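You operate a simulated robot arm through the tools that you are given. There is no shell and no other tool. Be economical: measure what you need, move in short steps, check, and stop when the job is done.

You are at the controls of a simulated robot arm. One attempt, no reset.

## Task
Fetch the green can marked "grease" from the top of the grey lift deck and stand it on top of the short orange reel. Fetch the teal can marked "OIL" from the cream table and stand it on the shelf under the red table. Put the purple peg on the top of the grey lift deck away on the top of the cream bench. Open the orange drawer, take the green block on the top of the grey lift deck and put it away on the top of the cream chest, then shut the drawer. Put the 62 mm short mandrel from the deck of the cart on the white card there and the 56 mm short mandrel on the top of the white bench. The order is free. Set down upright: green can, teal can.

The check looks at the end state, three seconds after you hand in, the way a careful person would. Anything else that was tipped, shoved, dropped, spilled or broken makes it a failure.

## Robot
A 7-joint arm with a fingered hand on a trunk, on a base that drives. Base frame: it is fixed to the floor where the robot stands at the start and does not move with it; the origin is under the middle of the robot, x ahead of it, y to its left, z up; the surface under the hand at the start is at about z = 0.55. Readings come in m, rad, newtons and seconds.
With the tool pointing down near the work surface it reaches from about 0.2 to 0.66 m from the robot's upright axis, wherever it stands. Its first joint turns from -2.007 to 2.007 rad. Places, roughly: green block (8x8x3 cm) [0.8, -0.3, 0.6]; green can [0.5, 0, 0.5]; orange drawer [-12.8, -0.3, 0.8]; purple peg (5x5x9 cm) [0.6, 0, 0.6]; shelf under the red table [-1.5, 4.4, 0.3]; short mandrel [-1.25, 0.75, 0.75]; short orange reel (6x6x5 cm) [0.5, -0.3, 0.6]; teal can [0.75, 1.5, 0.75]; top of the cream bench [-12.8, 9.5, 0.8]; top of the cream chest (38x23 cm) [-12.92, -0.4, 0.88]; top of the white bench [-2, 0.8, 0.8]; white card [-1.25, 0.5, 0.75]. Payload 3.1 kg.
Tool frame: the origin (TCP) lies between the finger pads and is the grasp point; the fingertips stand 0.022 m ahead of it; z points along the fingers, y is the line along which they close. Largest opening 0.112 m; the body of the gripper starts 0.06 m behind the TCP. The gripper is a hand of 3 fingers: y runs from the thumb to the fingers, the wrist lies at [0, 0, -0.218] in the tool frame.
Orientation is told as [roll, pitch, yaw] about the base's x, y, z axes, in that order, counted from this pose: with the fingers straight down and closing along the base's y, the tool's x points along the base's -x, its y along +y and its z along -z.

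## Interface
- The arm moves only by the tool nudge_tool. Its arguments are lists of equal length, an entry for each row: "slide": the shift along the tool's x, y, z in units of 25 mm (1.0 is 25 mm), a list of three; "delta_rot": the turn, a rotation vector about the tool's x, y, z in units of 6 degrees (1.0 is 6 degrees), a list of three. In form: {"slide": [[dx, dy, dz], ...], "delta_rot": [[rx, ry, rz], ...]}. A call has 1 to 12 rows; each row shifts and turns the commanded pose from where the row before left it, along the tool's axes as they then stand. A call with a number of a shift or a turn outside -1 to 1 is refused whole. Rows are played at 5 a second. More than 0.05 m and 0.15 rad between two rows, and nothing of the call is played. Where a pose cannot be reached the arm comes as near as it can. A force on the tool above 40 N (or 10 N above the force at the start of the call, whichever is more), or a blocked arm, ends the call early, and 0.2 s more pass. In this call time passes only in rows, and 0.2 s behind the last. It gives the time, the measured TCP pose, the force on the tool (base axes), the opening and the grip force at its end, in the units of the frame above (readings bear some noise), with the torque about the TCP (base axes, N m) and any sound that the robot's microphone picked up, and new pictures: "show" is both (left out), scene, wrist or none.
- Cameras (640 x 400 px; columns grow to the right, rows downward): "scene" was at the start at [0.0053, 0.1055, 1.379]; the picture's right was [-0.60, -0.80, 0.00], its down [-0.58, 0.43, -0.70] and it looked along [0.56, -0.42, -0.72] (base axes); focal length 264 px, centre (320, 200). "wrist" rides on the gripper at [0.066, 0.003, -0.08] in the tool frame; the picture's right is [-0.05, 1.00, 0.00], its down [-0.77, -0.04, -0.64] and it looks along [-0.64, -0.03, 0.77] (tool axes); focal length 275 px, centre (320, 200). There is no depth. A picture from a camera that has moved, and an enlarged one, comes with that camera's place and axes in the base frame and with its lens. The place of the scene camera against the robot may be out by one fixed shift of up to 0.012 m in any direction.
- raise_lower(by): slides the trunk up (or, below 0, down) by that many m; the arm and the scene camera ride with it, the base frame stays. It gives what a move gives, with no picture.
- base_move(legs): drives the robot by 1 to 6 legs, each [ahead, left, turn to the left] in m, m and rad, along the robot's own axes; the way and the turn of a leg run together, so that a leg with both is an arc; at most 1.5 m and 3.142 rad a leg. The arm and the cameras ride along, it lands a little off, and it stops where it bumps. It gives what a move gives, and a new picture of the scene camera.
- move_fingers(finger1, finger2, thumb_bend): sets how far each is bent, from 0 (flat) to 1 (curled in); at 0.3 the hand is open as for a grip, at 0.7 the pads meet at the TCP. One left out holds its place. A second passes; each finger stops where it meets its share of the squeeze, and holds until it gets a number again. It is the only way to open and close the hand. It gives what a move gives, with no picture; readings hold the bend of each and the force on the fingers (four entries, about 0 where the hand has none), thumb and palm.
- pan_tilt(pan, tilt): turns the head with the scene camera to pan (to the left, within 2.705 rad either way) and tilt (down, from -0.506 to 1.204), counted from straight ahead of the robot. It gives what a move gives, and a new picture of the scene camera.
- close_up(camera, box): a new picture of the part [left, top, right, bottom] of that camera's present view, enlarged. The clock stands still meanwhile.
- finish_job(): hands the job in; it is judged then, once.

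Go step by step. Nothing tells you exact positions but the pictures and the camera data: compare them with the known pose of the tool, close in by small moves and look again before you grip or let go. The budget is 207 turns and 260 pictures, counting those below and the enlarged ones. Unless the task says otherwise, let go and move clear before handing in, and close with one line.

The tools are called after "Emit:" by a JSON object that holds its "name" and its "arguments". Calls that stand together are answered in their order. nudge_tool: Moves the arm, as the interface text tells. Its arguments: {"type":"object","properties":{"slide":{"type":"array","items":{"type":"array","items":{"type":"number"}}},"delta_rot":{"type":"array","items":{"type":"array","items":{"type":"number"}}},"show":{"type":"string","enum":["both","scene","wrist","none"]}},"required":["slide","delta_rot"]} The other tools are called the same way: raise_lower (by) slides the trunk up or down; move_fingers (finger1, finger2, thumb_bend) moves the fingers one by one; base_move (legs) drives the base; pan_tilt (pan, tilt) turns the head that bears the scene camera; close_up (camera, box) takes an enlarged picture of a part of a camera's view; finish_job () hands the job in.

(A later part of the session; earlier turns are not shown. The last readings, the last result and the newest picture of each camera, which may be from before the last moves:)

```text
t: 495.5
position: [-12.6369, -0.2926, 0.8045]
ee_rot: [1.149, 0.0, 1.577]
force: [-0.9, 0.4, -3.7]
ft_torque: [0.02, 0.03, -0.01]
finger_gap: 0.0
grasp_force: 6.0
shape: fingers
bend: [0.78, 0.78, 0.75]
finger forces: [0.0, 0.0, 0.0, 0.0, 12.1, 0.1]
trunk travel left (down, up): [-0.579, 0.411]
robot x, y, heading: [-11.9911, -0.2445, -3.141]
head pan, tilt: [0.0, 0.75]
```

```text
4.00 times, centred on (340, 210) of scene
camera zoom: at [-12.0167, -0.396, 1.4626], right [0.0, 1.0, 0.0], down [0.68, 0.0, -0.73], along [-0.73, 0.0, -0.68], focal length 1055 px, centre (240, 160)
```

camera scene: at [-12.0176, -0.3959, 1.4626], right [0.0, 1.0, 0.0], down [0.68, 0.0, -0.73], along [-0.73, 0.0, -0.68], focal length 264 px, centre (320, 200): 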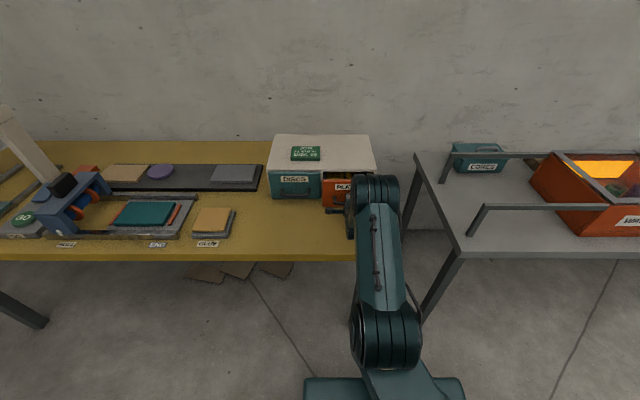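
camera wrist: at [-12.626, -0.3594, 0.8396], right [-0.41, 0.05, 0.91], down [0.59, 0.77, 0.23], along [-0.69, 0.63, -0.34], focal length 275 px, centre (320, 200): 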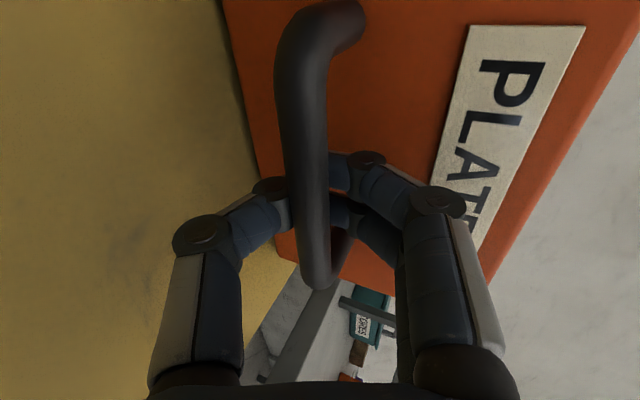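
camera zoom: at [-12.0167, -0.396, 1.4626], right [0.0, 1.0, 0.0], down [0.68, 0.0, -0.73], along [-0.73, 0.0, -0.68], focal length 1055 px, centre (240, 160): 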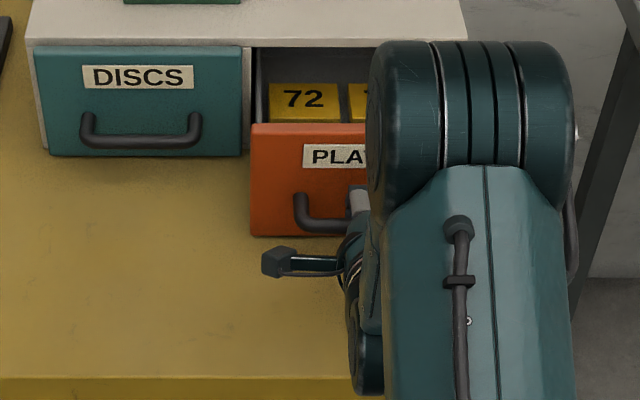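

The drawer is open about 10 cm. I open the fingers and withdraw.

Emit:
{"name": "move_fingers", "arguments": {"finger1": 0.57, "finger2": 0.57, "thumb_bend": 0.55}}

Emit:
{"name": "nudge_tool", "arguments": {"slide": [[0, 0, -0.5], [0, 0, -0.8], [0, 0, -1], [0, 0, -1]], "delta_rot": [[0, 0, 0], [0, 0, 0], [0, 0, 0], [0, 0, 0]]}}

```text
t: 496.5
position: [-12.6366, -0.2921, 0.8045]
ee_rot: [1.151, 0.0, 1.575]
force: [0.0, -0.5, 0.1]
ft_torque: [0.01, 0.03, 0.04]
finger_gap: 0.0389
grasp_force: 0.1
shape: fingers
bend: [0.56, 0.56, 0.55]
finger forces: [0.0, 0.0, 0.0, 0.0, 0.0, 0.1]
trunk travel left (down, up): [-0.579, 0.411]
robot x, y, heading: [-11.9938, -0.2389, -3.139]
head pan, tilt: [0.0, 0.75]
```

```text
t: 497.5
position: [-12.558, -0.2925, 0.8423]
ee_rot: [1.152, -0.003, 1.574]
force: [1.1, 0.0, 0.5]
ft_torque: [0.03, 0.0, 0.0]
finger_gap: 0.039
grasp_force: 0.1
shape: fingers
bend: [0.56, 0.56, 0.55]
finger forces: [0.0, 0.0, 0.0, 0.0, 0.0, 0.1]
trunk travel left (down, up): [-0.579, 0.411]
robot x, y, heading: [-11.9955, -0.2428, -3.138]
head pan, tilt: [0.0, 0.75]
camera scene: at [-12.0142, -0.3976, 1.4625], right [0.0, 1.0, 0.0], down [0.68, 0.0, -0.73], along [-0.73, 0.0, -0.68], focal length 264 px, centre (320, 200)
camera wrist: at [-12.4849, -0.3598, 0.8752], right [-0.41, 0.04, 0.91], down [0.59, 0.77, 0.23], along [-0.7, 0.63, -0.34], focal length 275 px, centre (320, 200)
```

scene: 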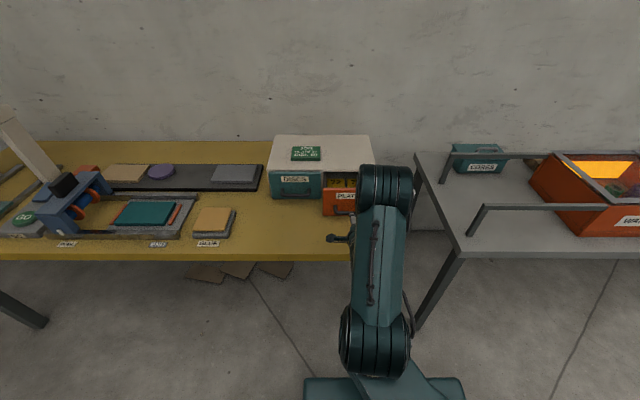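
wrist: 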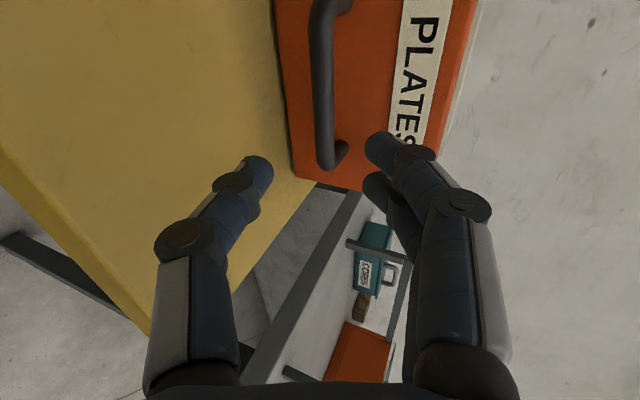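

The drawer stays open. I raise, back off, restore the hand to pointing down, and start back for the green block.

Emit:
{"name": "raise_lower", "arguments": {"by": 0.25}}

Emit:
{"name": "nudge_tool", "arguments": {"slide": [[0, 0, 0], [0, 0, 0], [0, 0, 0], [0, 0, 0], [0, 0, 0], [0, 0, 0], [0, 0, 0], [0, 0, 0], [0, 0, 0], [0, 0, 0], [0, 0, 0], [0, 0, 0]], "delta_rot": [[0, 0, -1], [0, 0, -1], [0, 0, -1], [0, 0, -1], [0, 0, -1], [0, 0, -1], [0, 0, -1], [0, 0, -1], [0, 0, -1], [0, 0, -1], [0, 0, -1], [0, 0, -1]], "show": "none"}}

Emit:
{"name": "nudge_tool", "arguments": {"slide": [[0, 0, 0], [0, 0, 0], [0, 0, 0]], "delta_rot": [[0, 0, -1], [0, 0, -1], [0, 0, -1]], "show": "none"}}

Emit:
{"name": "nudge_tool", "arguments": {"slide": [[0, 0, 0], [0, 0, 0], [0, 0, 0], [0, 0, 0], [0, 0, 0], [0, 0, 0], [0, 0, 0], [0, 0, 0], [0, 0, 0], [0, 0, 0], [0, 0, 0]], "delta_rot": [[0, 1, 0], [0, 1, 0], [0, 1, 0], [0, 1, 0], [0, 1, 0], [0, 1, 0], [0, 1, 0], [0, 1, 0], [0, 1, 0], [0, 1, 0], [0, 1, 0]], "show": "none"}}

Emit:
{"name": "base_move", "arguments": {"legs": [[-0.35, 0, 0], [0, -1.35, 0], [0, 0, 3.14]]}}

```text
t: 500.1
position: [-12.5599, -0.292, 1.0901]
ee_rot: [1.151, -0.001, 1.575]
force: [-0.6, -0.4, 0.5]
ft_torque: [-0.02, 0.0, 0.01]
finger_gap: 0.0388
grasp_force: 0.1
shape: fingers
bend: [0.56, 0.56, 0.55]
finger forces: [0.0, 0.0, 0.0, 0.0, 0.0, 0.0]
trunk travel left (down, up): [-0.829, 0.161]
robot x, y, heading: [-11.9963, -0.2431, -3.139]
head pan, tilt: [0.0, 0.75]
```

```text
t: 502.7
position: [-12.559, -0.2926, 1.092]
ee_rot: [0.603, -1.052, 2.477]
force: [-0.6, 1.3, -0.2]
ft_torque: [0.0, -0.01, -0.01]
finger_gap: 0.0392
grasp_force: 0.0
shape: fingers
bend: [0.56, 0.56, 0.55]
finger forces: [0.0, 0.0, 0.1, 0.0, 0.1, 0.0]
trunk travel left (down, up): [-0.829, 0.161]
robot x, y, heading: [-11.9955, -0.2439, -3.142]
head pan, tilt: [0.0, 0.75]
```

```text
t: 503.5
position: [-12.5593, -0.2938, 1.0905]
ee_rot: [-0.003, -1.151, -3.133]
force: [0.6, 0.5, -0.1]
ft_torque: [-0.01, -0.01, 0.02]
finger_gap: 0.0389
grasp_force: 0.1
shape: fingers
bend: [0.56, 0.56, 0.55]
finger forces: [0.0, 0.0, 0.1, 0.0, 0.1, 0.0]
trunk travel left (down, up): [-0.829, 0.161]
robot x, y, heading: [-11.998, -0.2451, -3.136]
head pan, tilt: [0.0, 0.75]
```

```text
t: 505.9
position: [-12.5619, -0.2918, 1.0917]
ee_rot: [0.002, 0.005, -3.14]
force: [0.0, 0.9, 0.4]
ft_torque: [-0.02, 0.0, 0.02]
finger_gap: 0.039
grasp_force: 0.0
shape: fingers
bend: [0.56, 0.56, 0.55]
finger forces: [0.1, 0.1, 0.1, 0.1, 0.0, 0.0]
trunk travel left (down, up): [-0.829, 0.161]
robot x, y, heading: [-11.9941, -0.2467, -3.139]
head pan, tilt: [0.0, 0.75]
```

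```text
t: 521.9
position: [-11.0905, 1.1704, 1.0895]
ee_rot: [0.0, 0.001, 0.018]
force: [-0.4, -0.8, 0.3]
ft_torque: [0.04, 0.0, -0.04]
finger_gap: 0.0389
grasp_force: 0.1
shape: fingers
bend: [0.56, 0.56, 0.55]
finger forces: [0.1, 0.0, 0.0, 0.0, 0.0, 0.0]
trunk travel left (down, up): [-0.829, 0.161]
robot x, y, heading: [-11.6528, 1.1147, 0.017]
head pan, tilt: [0.0, 0.75]
camera scene: at [-11.635, 1.2678, 1.7126], right [0.02, -1.0, 0.0], down [-0.68, -0.01, -0.73], along [0.73, 0.01, -0.68], focal length 264 px, centre (320, 200)
```

scene: 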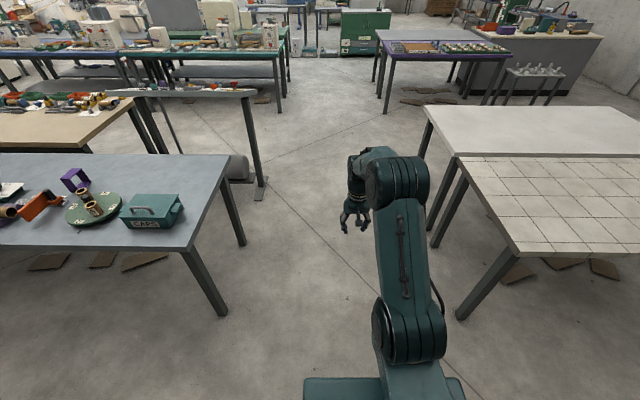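

Emit:
{"name": "base_move", "arguments": {"legs": [[1.5, 0, -0.017], [1.5, 0, 0], [1.5, 0, 0], [1.2, 0, 0]]}}

```text
t: 548.9
position: [-5.4428, 1.2868, 1.091]
ee_rot: [0.001, 0.001, 0.046]
force: [0.5, -0.5, -0.6]
ft_torque: [0.02, 0.02, 0.03]
finger_gap: 0.0389
grasp_force: 0.1
shape: fingers
bend: [0.56, 0.56, 0.55]
finger forces: [0.0, 0.1, 0.0, 0.0, 0.0, 0.1]
trunk travel left (down, up): [-0.829, 0.161]
robot x, y, heading: [-6.0069, 1.2113, 0.043]
head pan, tilt: [0.0, 0.75]
camera scene: at [-5.9911, 1.3675, 1.7127], right [0.05, -1.0, 0.0], down [-0.68, -0.03, -0.73], along [0.73, 0.03, -0.68], focal length 264 px, centre (320, 200)
```

scene: 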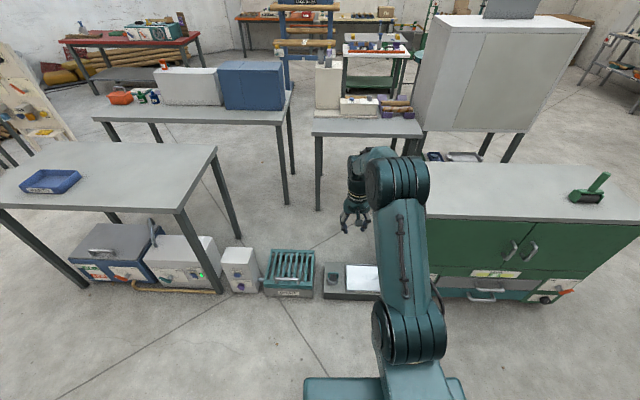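

Emit:
{"name": "base_move", "arguments": {"legs": [[0, 0, -0.043], [0, -1.2, 0], [0, -1.2, 0]]}}

```text
t: 561.0
position: [-5.4804, -1.1338, 1.0907]
ee_rot: [-0.001, 0.002, -0.017]
force: [0.1, -0.2, 0.3]
ft_torque: [-0.03, -0.01, 0.0]
finger_gap: 0.0391
grasp_force: 0.1
shape: fingers
bend: [0.56, 0.56, 0.55]
finger forces: [0.0, 0.1, 0.0, 0.1, 0.0, 0.0]
trunk travel left (down, up): [-0.829, 0.161]
robot x, y, heading: [-6.0501, -1.1703, -0.022]
head pan, tilt: [0.0, 0.75]
camera scene: at [-6.0214, -1.0179, 1.7127], right [-0.02, -1.0, 0.0], down [-0.68, 0.01, -0.73], along [0.73, -0.01, -0.68], focal length 264 px, centre (320, 200)
```

scene: 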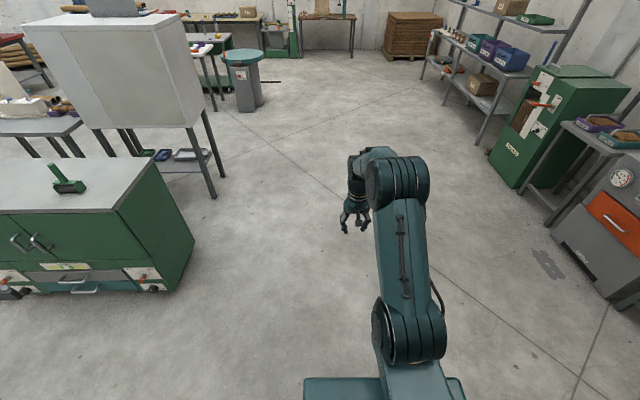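

Emit:
{"name": "base_move", "arguments": {"legs": [[1.5, 0, 0.022], [1.5, 0, 0], [1.5, 0, 0], [1.0, 0, 0]]}}

```text
t: 586.8
position: [-0.084, -1.1152, 1.0911]
ee_rot: [0.0, 0.002, 0.022]
force: [0.6, 0.4, -0.2]
ft_torque: [0.01, 0.04, 0.02]
finger_gap: 0.039
grasp_force: 0.0
shape: fingers
bend: [0.56, 0.56, 0.55]
finger forces: [0.0, 0.0, 0.0, 0.0, 0.1, 0.0]
trunk travel left (down, up): [-0.829, 0.161]
robot x, y, heading: [-0.6503, -1.1747, 0.03]
head pan, tilt: [0.0, 0.75]
camera scene: at [-0.6298, -1.0201, 1.7127], right [0.02, -1.0, 0.0], down [-0.68, -0.02, -0.73], along [0.73, 0.02, -0.68], focal length 264 px, centre (320, 200)
```

scene: 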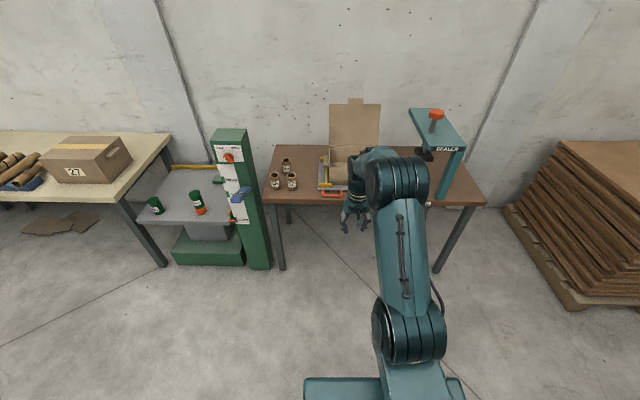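

Emit:
{"name": "base_move", "arguments": {"legs": [[0, 0.88, -0.028], [0.6, 0, 0]]}}

Emit:
{"name": "close_up", "arguments": {"camera": "wrist", "box": [0, 0, 640, 400]}}

```text
t: 594.4
position: [0.4954, -0.2557, 1.0907]
ee_rot: [-0.001, 0.003, -0.003]
force: [0.9, 0.0, 0.0]
ft_torque: [-0.03, -0.04, 0.01]
finger_gap: 0.0389
grasp_force: 0.1
shape: fingers
bend: [0.56, 0.56, 0.55]
finger forces: [0.0, 0.2, 0.0, 0.0, 0.1, 0.1]
trunk travel left (down, up): [-0.829, 0.161]
robot x, y, heading: [-0.0688, -0.3003, 0.001]
head pan, tilt: [0.0, 0.75]
camera scene: at [-0.0471, -0.1482, 1.7127], right [0.0, -1.0, 0.0], down [-0.68, 0.0, -0.73], along [0.73, 0.0, -0.68], focal length 264 px, centre (320, 200)
```

scene: 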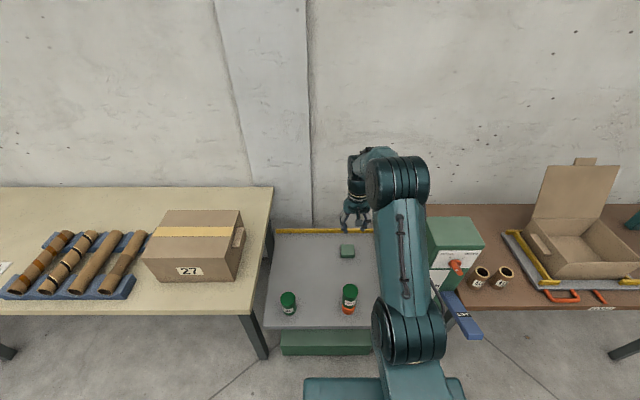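

```text
1.00 times, centred on (320, 200) of wrist (not enlarged: the box is as wide or as high as the picture)
camera zoom: at [0.4302, -0.2529, 1.1694], right [0.05, 1.0, 0.0], down [0.77, -0.04, 0.63], along [0.63, -0.03, -0.77], focal length 275 px, centre (320, 200)
```

zoom: 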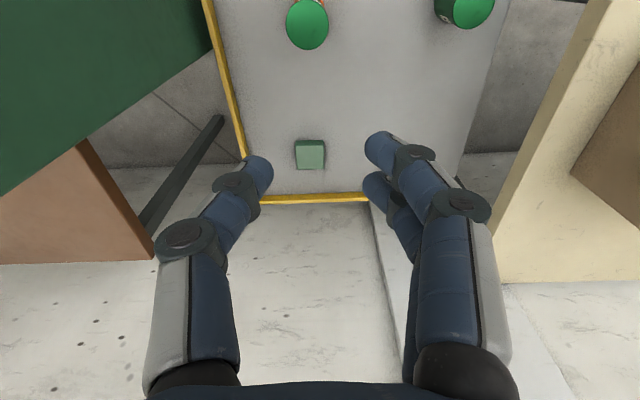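

The green block is at about (0.763, -0.293), behind the grease can as seen from here. I come closer, lower the trunk and tilt the hand slightly for reach, keeping high over the can.

Emit:
{"name": "move_fingers", "arguments": {"finger1": 0.3, "finger2": 0.3, "thumb_bend": 0.3}}

Emit:
{"name": "base_move", "arguments": {"legs": [[0.11, 0, 0]]}}

Emit:
{"name": "nudge_tool", "arguments": {"slide": [[-1, 0, 0], [-1, 0, 0], [0, -0.4, 0], [0, -0.4, 0], [0, -0.4, 0], [0, -0.3, 0]], "delta_rot": [[0, 0, 0], [0, 0, 0], [0, -1, 0], [0, -1, 0], [0, -1, 0], [0, -1, 0]], "show": "none"}}

Emit:
{"name": "raise_lower", "arguments": {"by": -0.25}}

Emit:
{"name": "close_up", "arguments": {"camera": "wrist", "box": [0, 0, 640, 400]}}

```text
t: 595.4
position: [0.4947, -0.2557, 1.0903]
ee_rot: [-0.001, 0.002, -0.001]
force: [-1.1, -0.6, 0.0]
ft_torque: [0.03, -0.02, 0.04]
finger_gap: 0.1114
grasp_force: 0.1
shape: fingers
bend: [0.3, 0.3, 0.3]
finger forces: [0.0, 0.0, 0.0, 0.0, 0.1, 0.1]
trunk travel left (down, up): [-0.829, 0.161]
robot x, y, heading: [-0.0708, -0.3005, -0.005]
head pan, tilt: [0.0, 0.75]
```

```text
t: 596.5
position: [0.6074, -0.2571, 1.0891]
ee_rot: [0.001, 0.002, -0.001]
force: [-0.1, 0.0, -0.1]
ft_torque: [-0.02, 0.0, -0.04]
finger_gap: 0.1113
grasp_force: 0.1
shape: fingers
bend: [0.3, 0.3, 0.3]
finger forces: [0.1, 0.1, 0.0, 0.1, 0.0, 0.0]
trunk travel left (down, up): [-0.829, 0.161]
robot x, y, heading: [0.0431, -0.3055, -0.006]
head pan, tilt: [0.0, 0.75]
camera scene: at [0.065, -0.1484, 1.7127], right [0.0, -1.0, 0.0], down [-0.68, 0.0, -0.73], along [0.73, 0.0, -0.68], focal length 264 px, centre (320, 200)
```

scene: 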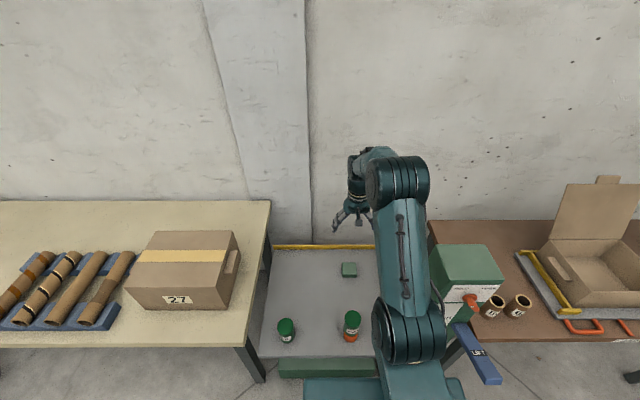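

```text
t: 598.0
position: [0.6567, -0.2944, 1.0912]
ee_rot: [0.0, -0.419, -0.002]
force: [-0.1, 0.1, -0.8]
ft_torque: [0.0, 0.02, 0.0]
finger_gap: 0.1112
grasp_force: 0.2
shape: fingers
bend: [0.3, 0.3, 0.3]
finger forces: [0.1, 0.0, 0.1, 0.0, 0.0, 0.1]
trunk travel left (down, up): [-0.829, 0.161]
robot x, y, heading: [0.0437, -0.3018, -0.001]
head pan, tilt: [0.0, 0.75]
```

```text
t: 600.5
position: [0.6567, -0.2941, 0.8422]
ee_rot: [0.001, -0.418, -0.002]
force: [0.8, -0.4, -0.2]
ft_torque: [0.0, 0.0, -0.01]
finger_gap: 0.1113
grasp_force: 0.1
shape: fingers
bend: [0.3, 0.3, 0.3]
finger forces: [0.0, 0.1, 0.0, 0.0, 0.0, 0.0]
trunk travel left (down, up): [-0.579, 0.411]
robot x, y, heading: [0.0415, -0.304, -0.003]
head pan, tilt: [0.0, 0.75]
```

```text
1.00 times, centred on (320, 200) of wrist (not enlarged: the box is as wide or as high as the picture)
camera zoom: at [0.5644, -0.2909, 0.8861], right [0.04, 1.0, 0.02], down [0.45, -0.04, 0.89], along [0.89, -0.03, -0.45], focal length 275 px, centre (320, 200)
```

zoom: 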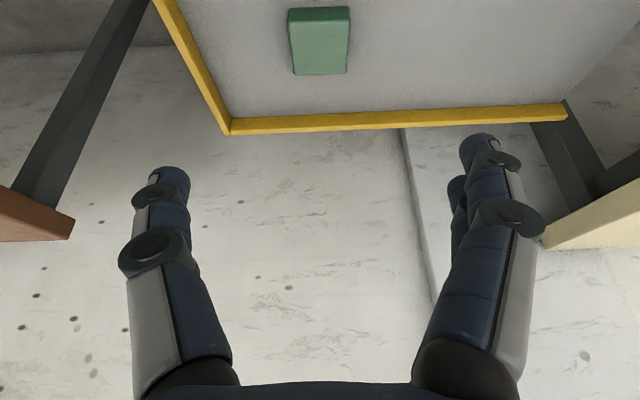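

Emit:
{"name": "nudge_tool", "arguments": {"slide": [[-0.197, 0, 0.975], [-0.197, 0, 0.975], [-0.197, 0, 0.975], [-0.197, 0, 0.975], [-0.197, 0, 0.975], [-0.197, 0, 0.975], [-0.197, 0, 0.975], [-0.197, 0, 0.975]], "delta_rot": [[0, 0, 0], [0, 0, 0], [0, 0, 0], [0, 0, 0], [0, 0, 0], [0, 0, 0], [0, 0, 0], [0, 0, 0]]}}

```text
t: 602.3
position: [0.7719, -0.2944, 0.6802]
ee_rot: [0.001, -0.415, -0.001]
force: [-0.2, 0.2, 0.7]
ft_torque: [-0.01, -0.04, 0.0]
finger_gap: 0.1111
grasp_force: 0.0
shape: fingers
bend: [0.3, 0.3, 0.3]
finger forces: [0.0, 0.1, 0.1, 0.0, 0.0, 0.0]
trunk travel left (down, up): [-0.579, 0.411]
robot x, y, heading: [0.0437, -0.3014, -0.001]
head pan, tilt: [0.0, 0.75]
camera scene: at [0.0657, -0.148, 1.4626], right [0.0, -1.0, 0.0], down [-0.68, 0.0, -0.73], along [0.73, 0.0, -0.68], focal length 264 px, centre (320, 200)
camera wrist: at [0.6788, -0.2904, 0.7245], right [0.04, 1.0, 0.02], down [0.45, -0.04, 0.89], along [0.89, -0.03, -0.45], focal length 275 px, centre (320, 200)
```

scene: 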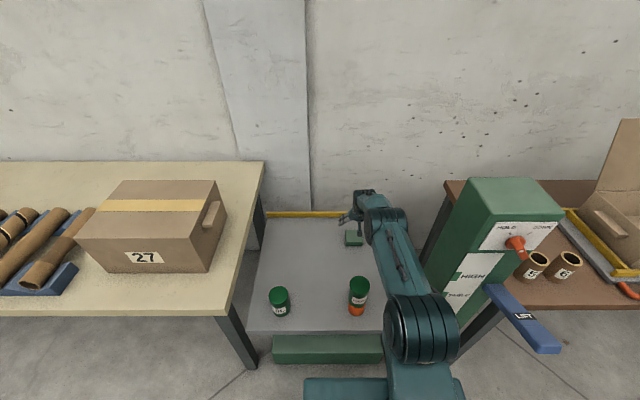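
wrist: 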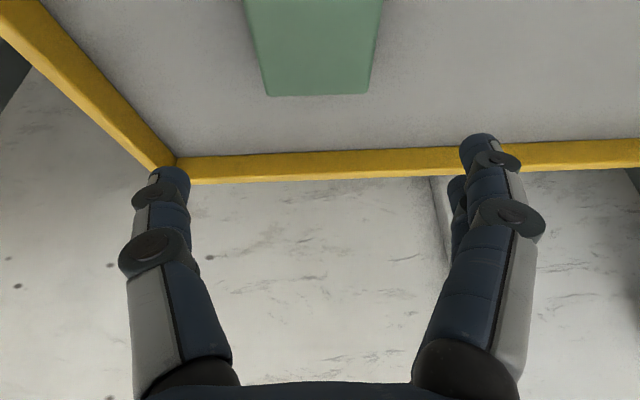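

Emit:
{"name": "nudge_tool", "arguments": {"slide": [[0.38, 0, 0.86], [0.38, 0, 0.86], [0.38, 0, 0.86], [0.2, 0, 0.45], [0.12, 0, 0.27]], "delta_rot": [[0, 0, 0], [0, 0, 0], [0, 0, 0], [0, 0, 0], [0, 0, 0]], "show": "wrist"}}

```text
t: 603.5
position: [0.7498, -0.2942, 0.5997]
ee_rot: [0.0, -0.418, -0.002]
force: [0.2, -0.2, -0.4]
ft_torque: [-0.01, -0.02, -0.01]
finger_gap: 0.111
grasp_force: 0.1
shape: fingers
bend: [0.3, 0.3, 0.3]
finger forces: [0.0, 0.1, 0.0, 0.0, 0.0, 0.0]
out of reach, approached as far as the arm can: row 2, 3, 5
trunk travel left (down, up): [-0.579, 0.411]
robot x, y, heading: [0.0407, -0.3005, 0.001]
head pan, tilt: [0.0, 0.75]
camera wrist: at [0.6576, -0.292, 0.6443], right [0.04, 1.0, 0.02], down [0.45, -0.04, 0.89], along [0.89, -0.03, -0.45], focal length 275 px, centre (320, 200)
```

wrist: 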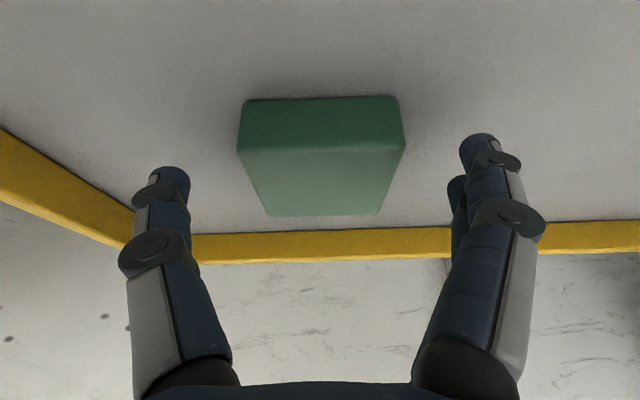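

Reach is limited by trunk height; I raise the arm, lower the trunk, and recentre at x 0.775.

Emit:
{"name": "nudge_tool", "arguments": {"slide": [[-0.4, 0, -0.9], [-0.4, 0, -0.9], [-0.4, 0, -0.9], [-0.4, 0, -0.9], [-0.4, 0, -0.9], [-0.9, 0, 0.4]], "delta_rot": [[0, 0, 0], [0, 0, 0], [0, 0, 0], [0, 0, 0], [0, 0, 0], [0, 0, 0]], "show": "none"}}

Emit:
{"name": "raise_lower", "arguments": {"by": -0.115}}

Emit:
{"name": "close_up", "arguments": {"camera": "wrist", "box": [0, 0, 640, 400]}}

Emit:
{"name": "close_up", "arguments": {"camera": "scene", "box": [240, 160, 460, 330]}}

```text
t: 604.9
position: [0.7767, -0.2945, 0.7213]
ee_rot: [0.002, -0.415, 0.0]
force: [0.2, -0.8, 0.3]
ft_torque: [0.02, -0.02, -0.05]
finger_gap: 0.111
grasp_force: 0.0
shape: fingers
bend: [0.3, 0.3, 0.3]
finger forces: [0.1, 0.0, 0.1, 0.0, 0.0, 0.0]
trunk travel left (down, up): [-0.579, 0.411]
robot x, y, heading: [0.042, -0.3027, -0.006]
head pan, tilt: [0.0, 0.75]
```

```text
t: 606.4
position: [0.7775, -0.2953, 0.6078]
ee_rot: [0.0, -0.418, -0.001]
force: [-0.4, 0.1, -0.3]
ft_torque: [0.03, 0.02, 0.01]
finger_gap: 0.1112
grasp_force: 0.1
shape: fingers
bend: [0.3, 0.3, 0.3]
finger forces: [0.0, 0.1, 0.0, 0.0, 0.0, 0.1]
trunk travel left (down, up): [-0.464, 0.526]
robot x, y, heading: [0.0408, -0.3049, -0.005]
head pan, tilt: [0.0, 0.75]
```

```text
1.00 times, centred on (320, 200) of wrist (not enlarged: the box is as wide or as high as the picture)
camera zoom: at [0.6846, -0.2918, 0.6517], right [0.04, 1.0, 0.02], down [0.45, -0.04, 0.89], along [0.89, -0.03, -0.45], focal length 275 px, centre (320, 200)
```

zoom: 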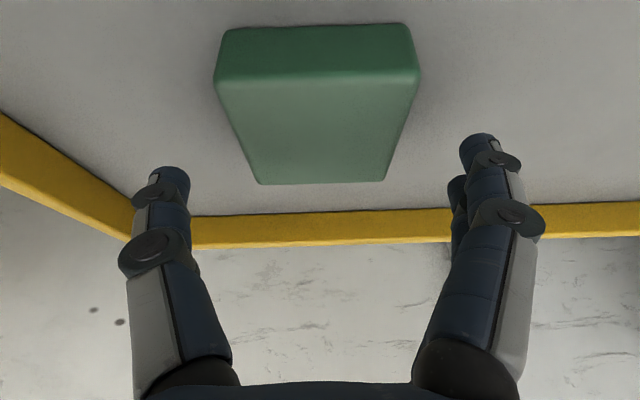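

```text
2.35 times, centred on (350, 245) of scene
camera zoom: at [0.0649, -0.1485, 1.3477], right [0.0, -1.0, 0.0], down [-0.68, 0.0, -0.73], along [0.73, 0.0, -0.68], focal length 621 px, centre (249, 94)
```

zoom: 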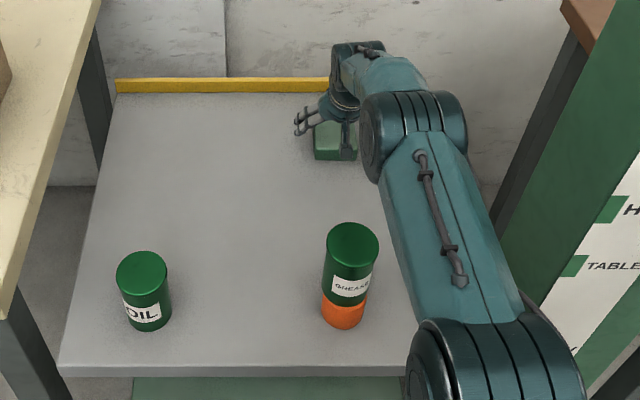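

Emit:
{"name": "nudge_tool", "arguments": {"slide": [[0.165, 0, 0.365], [0.15, 0, 0.34]], "delta_rot": [[0, 0, 0], [0, 0, 0]], "show": "none"}}

Emit:
{"name": "nudge_tool", "arguments": {"slide": [[0.08, 0, 0.17]], "delta_rot": [[0, 0, 0]], "show": "wrist"}}

```text
t: 607.0
position: [0.778, -0.295, 0.5886]
ee_rot: [0.0, -0.417, -0.002]
force: [0.0, 0.2, 0.2]
ft_torque: [0.03, 0.04, -0.04]
finger_gap: 0.1112
grasp_force: 0.0
shape: fingers
bend: [0.3, 0.3, 0.3]
finger forces: [0.0, 0.0, 0.1, 0.0, 0.0, 0.0]
trunk travel left (down, up): [-0.464, 0.526]
robot x, y, heading: [0.0439, -0.3022, -0.003]
head pan, tilt: [0.0, 0.75]
```

```text
t: 607.4
position: [0.7766, -0.2954, 0.5823]
ee_rot: [0.0, -0.416, -0.002]
force: [0.6, 0.3, 0.4]
ft_torque: [0.02, -0.01, 0.0]
finger_gap: 0.1113
grasp_force: 0.1
shape: fingers
bend: [0.3, 0.3, 0.3]
finger forces: [0.1, 0.0, 0.1, 0.0, 0.0, 0.0]
trunk travel left (down, up): [-0.464, 0.526]
robot x, y, heading: [0.0419, -0.3023, -0.002]
head pan, tilt: [0.0, 0.75]
camera wrist: at [0.6848, -0.2916, 0.6276], right [0.04, 1.0, 0.02], down [0.45, -0.04, 0.89], along [0.89, -0.03, -0.45], focal length 275 px, centre (320, 200)
```

wrist: 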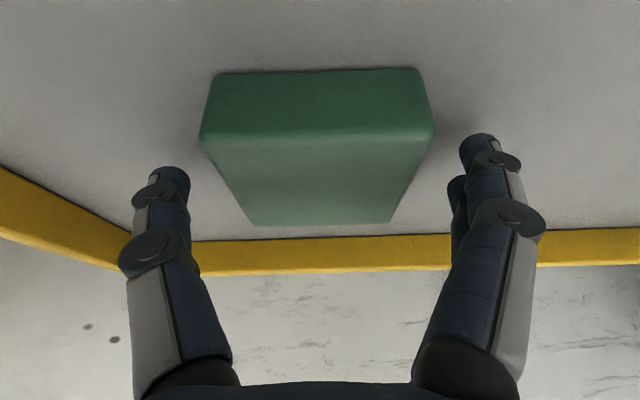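

Emit:
{"name": "move_fingers", "arguments": {"finger1": 0.6, "finger2": 0.6, "thumb_bend": 0.6}}

Emit:
{"name": "nudge_tool", "arguments": {"slide": [[-0.17, 0, -0.37], [-0.17, 0, -0.37], [-0.4, 0, -0.9], [-0.4, 0, -0.9]], "delta_rot": [[0, 0, 0], [0, 0, 0], [0, 0, 0], [0, 0, 0]], "show": "wrist"}}

```text
t: 608.4
position: [0.7764, -0.2937, 0.5829]
ee_rot: [0.001, -0.416, -0.002]
force: [-0.6, -0.7, -0.6]
ft_torque: [0.07, -0.07, 0.01]
finger_gap: 0.0653
grasp_force: 16.4
shape: fingers
bend: [0.47, 0.48, 0.52]
finger forces: [8.0, 7.9, 0.0, 0.1, 16.2, 0.0]
trunk travel left (down, up): [-0.464, 0.526]
robot x, y, heading: [0.0435, -0.3033, -0.002]
head pan, tilt: [0.0, 0.75]
```

```text
t: 609.4
position: [0.7773, -0.2937, 0.6546]
ee_rot: [0.0, -0.418, -0.002]
force: [0.2, 0.0, -4.5]
ft_torque: [0.02, 0.0, 0.0]
finger_gap: 0.0652
grasp_force: 15.9
shape: fingers
bend: [0.47, 0.47, 0.52]
finger forces: [8.1, 8.1, 0.0, 0.0, 15.9, 0.1]
trunk travel left (down, up): [-0.464, 0.526]
robot x, y, heading: [0.0424, -0.3025, -0.002]
head pan, tilt: [0.0, 0.75]
camera wrist: at [0.6845, -0.2911, 0.6986], right [0.04, 1.0, 0.02], down [0.45, -0.04, 0.89], along [0.89, -0.03, -0.45], focal length 275 px, centre (320, 200)
```

wrist: 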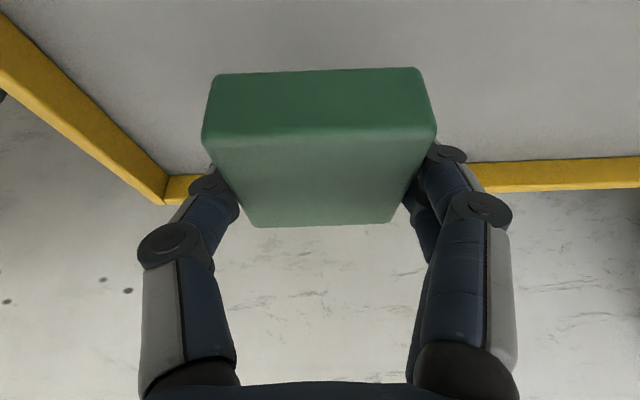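

The block is held level. I raise and drive back to the chest.

Emit:
{"name": "raise_lower", "arguments": {"by": 0.38}}

Emit:
{"name": "base_move", "arguments": {"legs": [[-0.55, 0, 0], [0, -0.9, 0], [0, 0, 3.14], [1.4, 0, 0], [1.0, 0, 0]]}}

```text
t: 613.1
position: [0.7777, -0.2944, 1.0337]
ee_rot: [0.0, -0.414, -0.003]
force: [-0.6, 0.2, -3.8]
ft_torque: [-0.05, 0.02, 0.02]
finger_gap: 0.0652
grasp_force: 16.1
shape: fingers
bend: [0.47, 0.47, 0.52]
finger forces: [8.0, 8.0, 0.0, 0.1, 15.9, 0.0]
trunk travel left (down, up): [-0.844, 0.146]
robot x, y, heading: [0.0387, -0.3009, 0.002]
head pan, tilt: [0.0, 0.75]
```

```text
t: 639.0
position: [-3.6117, -0.9154, 1.0325]
ee_rot: [-0.001, -0.418, 3.057]
force: [0.1, 0.1, -4.1]
ft_torque: [0.04, 0.0, -0.02]
finger_gap: 0.0649
grasp_force: 15.5
shape: fingers
bend: [0.47, 0.48, 0.52]
finger forces: [7.8, 7.9, 0.0, 0.0, 15.5, 0.1]
trunk travel left (down, up): [-0.844, 0.146]
robot x, y, heading: [-2.8765, -0.9707, 3.053]
head pan, tilt: [0.0, 0.75]
camera scene: at [-2.9139, -1.1184, 1.7276], right [0.09, 1.0, 0.0], down [0.68, -0.06, -0.73], along [-0.73, 0.06, -0.68], focal length 264 px, centre (320, 200)
```

scene: 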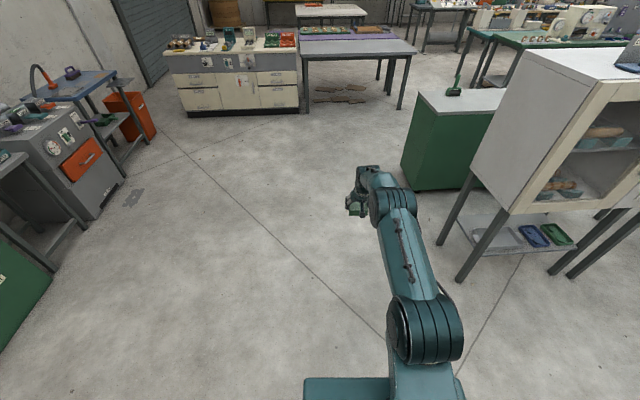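

Emit:
{"name": "base_move", "arguments": {"legs": [[0, 0.2, 0.088], [1.5, 0, 0], [1.45, 0, 0], [0, -1.2, 0], [0, -1.1, 0]]}}

```text
t: 665.4
position: [-6.4953, 1.2244, 1.0339]
ee_rot: [0.001, -0.416, 3.094]
force: [0.6, 0.0, -3.3]
ft_torque: [-0.03, -0.02, -0.01]
finger_gap: 0.0649
grasp_force: 15.3
shape: fingers
bend: [0.47, 0.48, 0.52]
finger forces: [7.8, 7.9, 0.1, 0.0, 15.5, 0.1]
trunk travel left (down, up): [-0.844, 0.146]
robot x, y, heading: [-5.7578, 1.1968, 3.095]
head pan, tilt: [0.0, 0.75]
camera scene: at [-5.79, 1.0461, 1.7276], right [0.05, 1.0, 0.0], down [0.68, -0.03, -0.73], along [-0.73, 0.04, -0.68], focal length 264 px, centre (320, 200)
```

scene: 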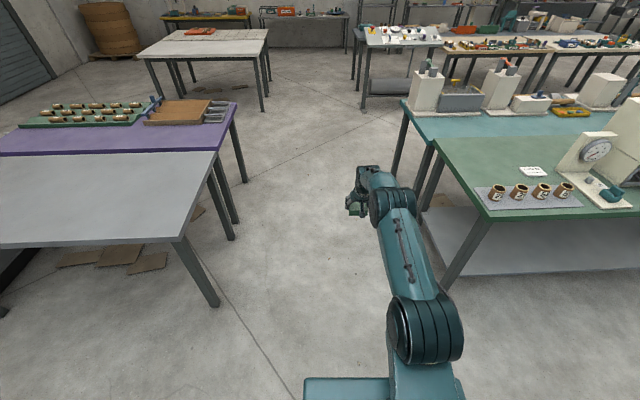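

Emit:
{"name": "base_move", "arguments": {"legs": [[0, 0.05, 0.046], [1.5, 0, 0], [1.5, 0, 0], [1.5, 0, 0], [1.2, 0, 0]]}}

```text
t: 693.6
position: [-12.2919, 1.0164, 1.0329]
ee_rot: [0.0, -0.416, -3.111]
force: [-0.1, -0.1, -4.5]
ft_torque: [0.01, 0.01, -0.02]
finger_gap: 0.0649
grasp_force: 15.9
shape: fingers
bend: [0.47, 0.48, 0.52]
finger forces: [7.8, 7.9, 0.0, 0.1, 15.5, 0.0]
trunk travel left (down, up): [-0.844, 0.146]
robot x, y, heading: [-11.5567, 1.0497, -3.108]
head pan, tilt: [0.0, 0.75]
camera scene: at [-11.5745, 0.8971, 1.7276], right [-0.03, 1.0, 0.0], down [0.68, 0.02, -0.73], along [-0.73, -0.02, -0.68], focal length 264 px, centre (320, 200)
```

scene: 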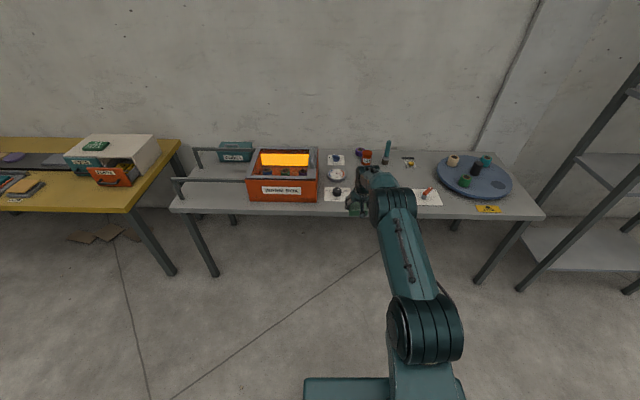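

Emit:
{"name": "base_move", "arguments": {"legs": [[0, 0, -0.034], [0, 1.33, 0], [0.33, 0, 0]]}}

Emit:
{"name": "close_up", "arguments": {"camera": "wrist", "box": [0, 0, 640, 400]}}

```text
t: 702.5
position: [-12.6325, -0.2942, 1.0338]
ee_rot: [0.0, -0.415, 3.125]
force: [-0.6, 1.0, -4.3]
ft_torque: [0.01, -0.05, -0.03]
finger_gap: 0.0652
grasp_force: 15.8
shape: fingers
bend: [0.47, 0.48, 0.52]
finger forces: [7.8, 7.9, 0.0, 0.1, 15.5, 0.0]
trunk travel left (down, up): [-0.844, 0.146]
robot x, y, heading: [-11.896, -0.2993, 3.124]
head pan, tilt: [0.0, 0.75]
camera scene: at [-11.9219, -0.4483, 1.7276], right [0.02, 1.0, 0.0], down [0.68, -0.01, -0.73], along [-0.73, 0.01, -0.68], focal length 264 px, centre (320, 200)
```

scene: 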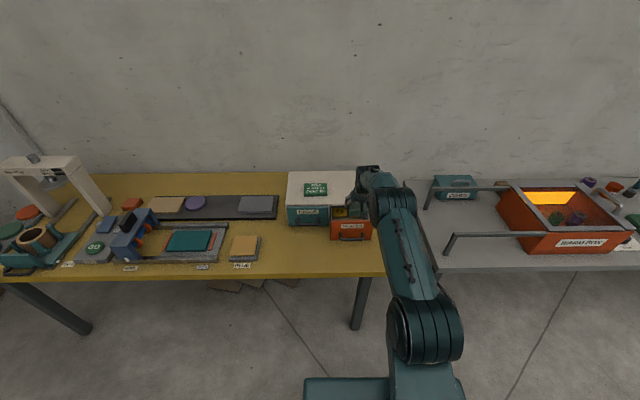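

```text
1.00 times, centred on (320, 200) of wrist (not enlarged: the box is as wide or as high as the picture)
camera zoom: at [-12.5385, -0.2989, 1.0782], right [-0.06, -1.0, 0.02], down [-0.45, 0.04, 0.89], along [-0.89, 0.04, -0.45], focal length 275 px, centre (320, 200)
```

zoom: 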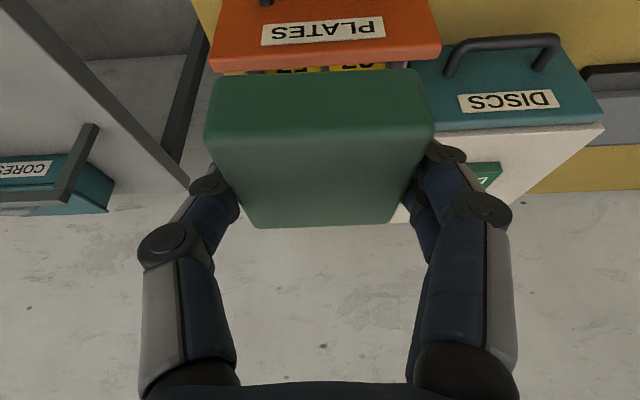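

Emit:
{"name": "base_move", "arguments": {"legs": [[0, -0.012, 0.017], [0.27, 0, 0]]}}

Emit:
{"name": "raise_lower", "arguments": {"by": -0.085}}

Emit:
{"name": "close_up", "arguments": {"camera": "wrist", "box": [0, 0, 640, 400]}}

Emit:
{"name": "close_up", "arguments": {"camera": "scene", "box": [270, 130, 430, 270]}}

```text
t: 704.7
position: [-12.8978, -0.2929, 1.0338]
ee_rot: [0.001, -0.415, 3.141]
force: [-0.5, 0.1, -3.9]
ft_torque: [-0.01, -0.03, 0.01]
finger_gap: 0.0652
grasp_force: 15.4
shape: fingers
bend: [0.47, 0.48, 0.52]
finger forces: [7.8, 7.9, 0.0, 0.1, 15.6, 0.0]
trunk travel left (down, up): [-0.844, 0.146]
robot x, y, heading: [-12.1614, -0.2841, 3.139]
head pan, tilt: [0.0, 0.75]
camera scene: at [-12.1855, -0.437, 1.7276], right [0.0, 1.0, 0.0], down [0.68, 0.0, -0.73], along [-0.73, 0.0, -0.68], focal length 264 px, centre (320, 200)
```

scene: 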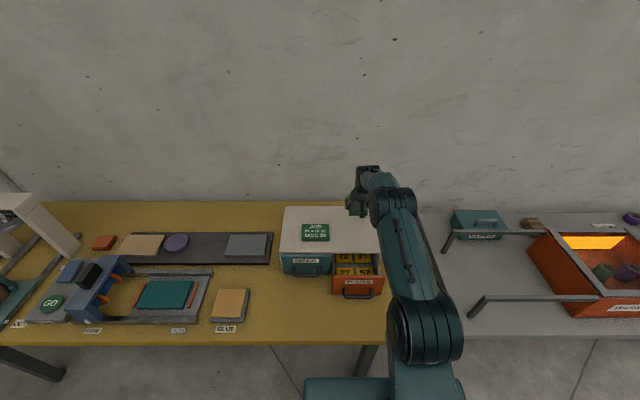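

```text
t: 705.9
position: [-12.8977, -0.2934, 0.9472]
ee_rot: [0.0, -0.415, 3.141]
force: [-0.8, 0.1, -3.3]
ft_torque: [0.0, 0.0, -0.04]
finger_gap: 0.0651
grasp_force: 15.7
shape: fingers
bend: [0.47, 0.48, 0.52]
finger forces: [7.8, 7.8, 0.1, 0.0, 15.5, 0.1]
trunk travel left (down, up): [-0.759, 0.231]
robot x, y, heading: [-12.1615, -0.2839, 3.135]
head pan, tilt: [0.0, 0.75]
```

```text
1.00 times, centred on (320, 200) of wrist (not enlarged: the box is as wide or as high as the picture)
camera zoom: at [-12.804, -0.2967, 0.9933], right [-0.04, -1.0, 0.02], down [-0.45, 0.04, 0.89], along [-0.89, 0.03, -0.45], focal length 275 px, centre (320, 200)
```

zoom: 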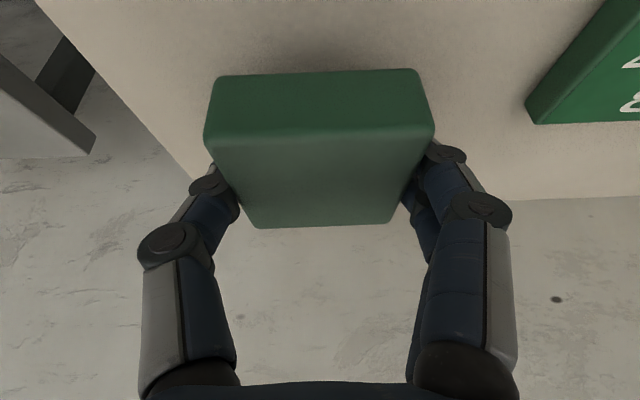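

```text
2.86 times, centred on (350, 200) of scene
camera zoom: at [-12.1852, -0.4368, 1.6427], right [0.0, 1.0, 0.0], down [0.68, 0.0, -0.73], along [-0.73, 0.0, -0.68], focal length 754 px, centre (234, 200)
```

zoom: 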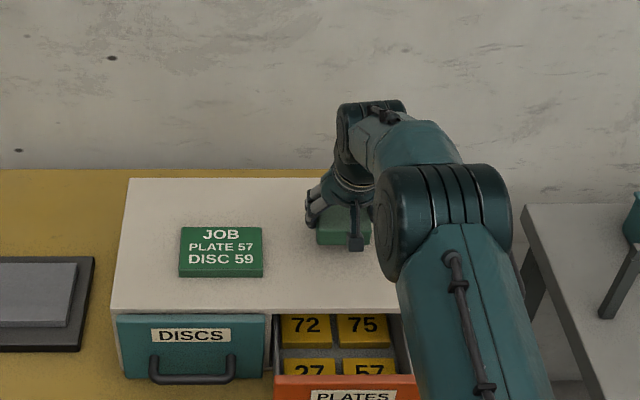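

Emit:
{"name": "raise_lower", "arguments": {"by": -0.024}}

Emit:
{"name": "raise_lower", "arguments": {"by": -0.005}}

Emit:
{"name": "raise_lower", "arguments": {"by": -0.004}}

```text
t: 706.6
position: [-12.8973, -0.293, 0.9242]
ee_rot: [0.001, -0.415, 3.141]
force: [-0.2, 0.2, -3.5]
ft_torque: [0.0, -0.02, 0.0]
finger_gap: 0.0651
grasp_force: 16.1
shape: fingers
bend: [0.47, 0.48, 0.52]
finger forces: [7.8, 7.8, 0.0, 0.0, 15.5, 0.0]
trunk travel left (down, up): [-0.735, 0.255]
robot x, y, heading: [-12.1597, -0.2822, 3.145]
head pan, tilt: [0.0, 0.75]
```

```text
t: 707.2
position: [-12.898, -0.2922, 0.9203]
ee_rot: [-0.001, -0.417, 3.138]
force: [0.0, 1.2, 1.7]
ft_torque: [-0.2, -0.03, -0.03]
finger_gap: 0.0651
grasp_force: 16.3
shape: fingers
bend: [0.47, 0.48, 0.52]
finger forces: [8.4, 7.7, 0.0, 0.0, 16.4, 0.0]
trunk travel left (down, up): [-0.73, 0.26]
robot x, y, heading: [-12.1599, -0.2826, 3.142]
head pan, tilt: [0.0, 0.75]
```

```text
t: 707.7
position: [-12.8971, -0.2944, 0.9191]
ee_rot: [0.0, -0.421, 3.143]
force: [-3.8, -0.7, 14.9]
ft_torque: [-0.32, 0.12, 0.01]
finger_gap: 0.0651
grasp_force: 17.0
shape: fingers
bend: [0.48, 0.48, 0.53]
finger forces: [8.5, 8.1, 0.0, 0.1, 16.8, 0.0]
trunk travel left (down, up): [-0.726, 0.264]
robot x, y, heading: [-12.1631, -0.282, 3.143]
head pan, tilt: [0.0, 0.75]
```

Contact. I ease 4 mm, open, and lift away.

Emit:
{"name": "raise_lower", "arguments": {"by": 0.004}}

Emit:
{"name": "move_fingers", "arguments": {"finger1": 0.3, "finger2": 0.3, "thumb_bend": 0.3}}

Emit:
{"name": "raise_lower", "arguments": {"by": 0.12}}

Emit:
{"name": "close_up", "arguments": {"camera": "wrist", "box": [0, 0, 640, 400]}}

```text
t: 708.2
position: [-12.8961, -0.2934, 0.919]
ee_rot: [0.0, -0.416, 3.141]
force: [-4.3, -0.4, 5.5]
ft_torque: [-0.31, 0.09, -0.13]
finger_gap: 0.0655
grasp_force: 16.7
shape: fingers
bend: [0.48, 0.48, 0.53]
finger forces: [8.7, 8.0, 0.0, 0.0, 16.5, 0.0]
trunk travel left (down, up): [-0.73, 0.26]
robot x, y, heading: [-12.1608, -0.2855, 3.136]
head pan, tilt: [0.0, 0.75]
```

```text
t: 709.2
position: [-12.8964, -0.2928, 0.9193]
ee_rot: [0.0, -0.416, 3.143]
force: [0.1, -0.4, 0.0]
ft_torque: [-0.02, 0.01, 0.01]
finger_gap: 0.1111
grasp_force: 0.0
shape: fingers
bend: [0.3, 0.3, 0.3]
finger forces: [0.1, 0.0, 0.0, 0.1, 0.0, 0.0]
trunk travel left (down, up): [-0.73, 0.26]
robot x, y, heading: [-12.1644, -0.2844, 3.138]
head pan, tilt: [0.0, 0.75]
```

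```text
t: 710.7
position: [-12.8976, -0.2938, 1.04]
ee_rot: [0.0, -0.415, 3.142]
force: [-0.3, 0.7, 0.1]
ft_torque: [0.01, -0.01, 0.0]
finger_gap: 0.1113
grasp_force: 0.1
shape: fingers
bend: [0.3, 0.3, 0.3]
finger forces: [0.1, 0.0, 0.0, 0.0, 0.0, 0.0]
trunk travel left (down, up): [-0.85, 0.14]
robot x, y, heading: [-12.1602, -0.2847, 3.142]
head pan, tilt: [0.0, 0.75]
```

```text
1.00 times, centred on (320, 200) of wrist (not enlarged: the box is as wide or as high as the picture)
camera zoom: at [-12.8037, -0.2968, 1.0845], right [-0.04, -1.0, 0.02], down [-0.45, 0.04, 0.89], along [-0.89, 0.03, -0.45], focal length 275 px, centre (320, 200)
```

zoom: 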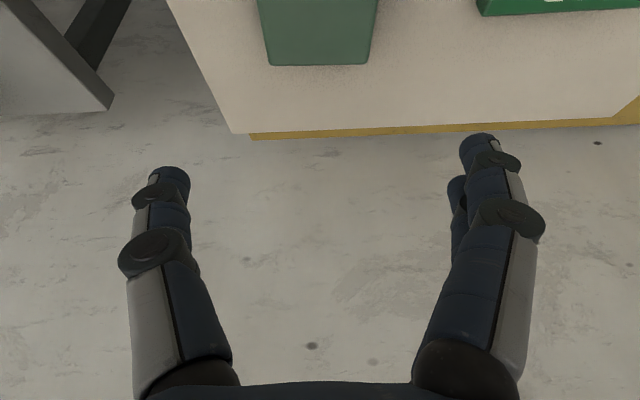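

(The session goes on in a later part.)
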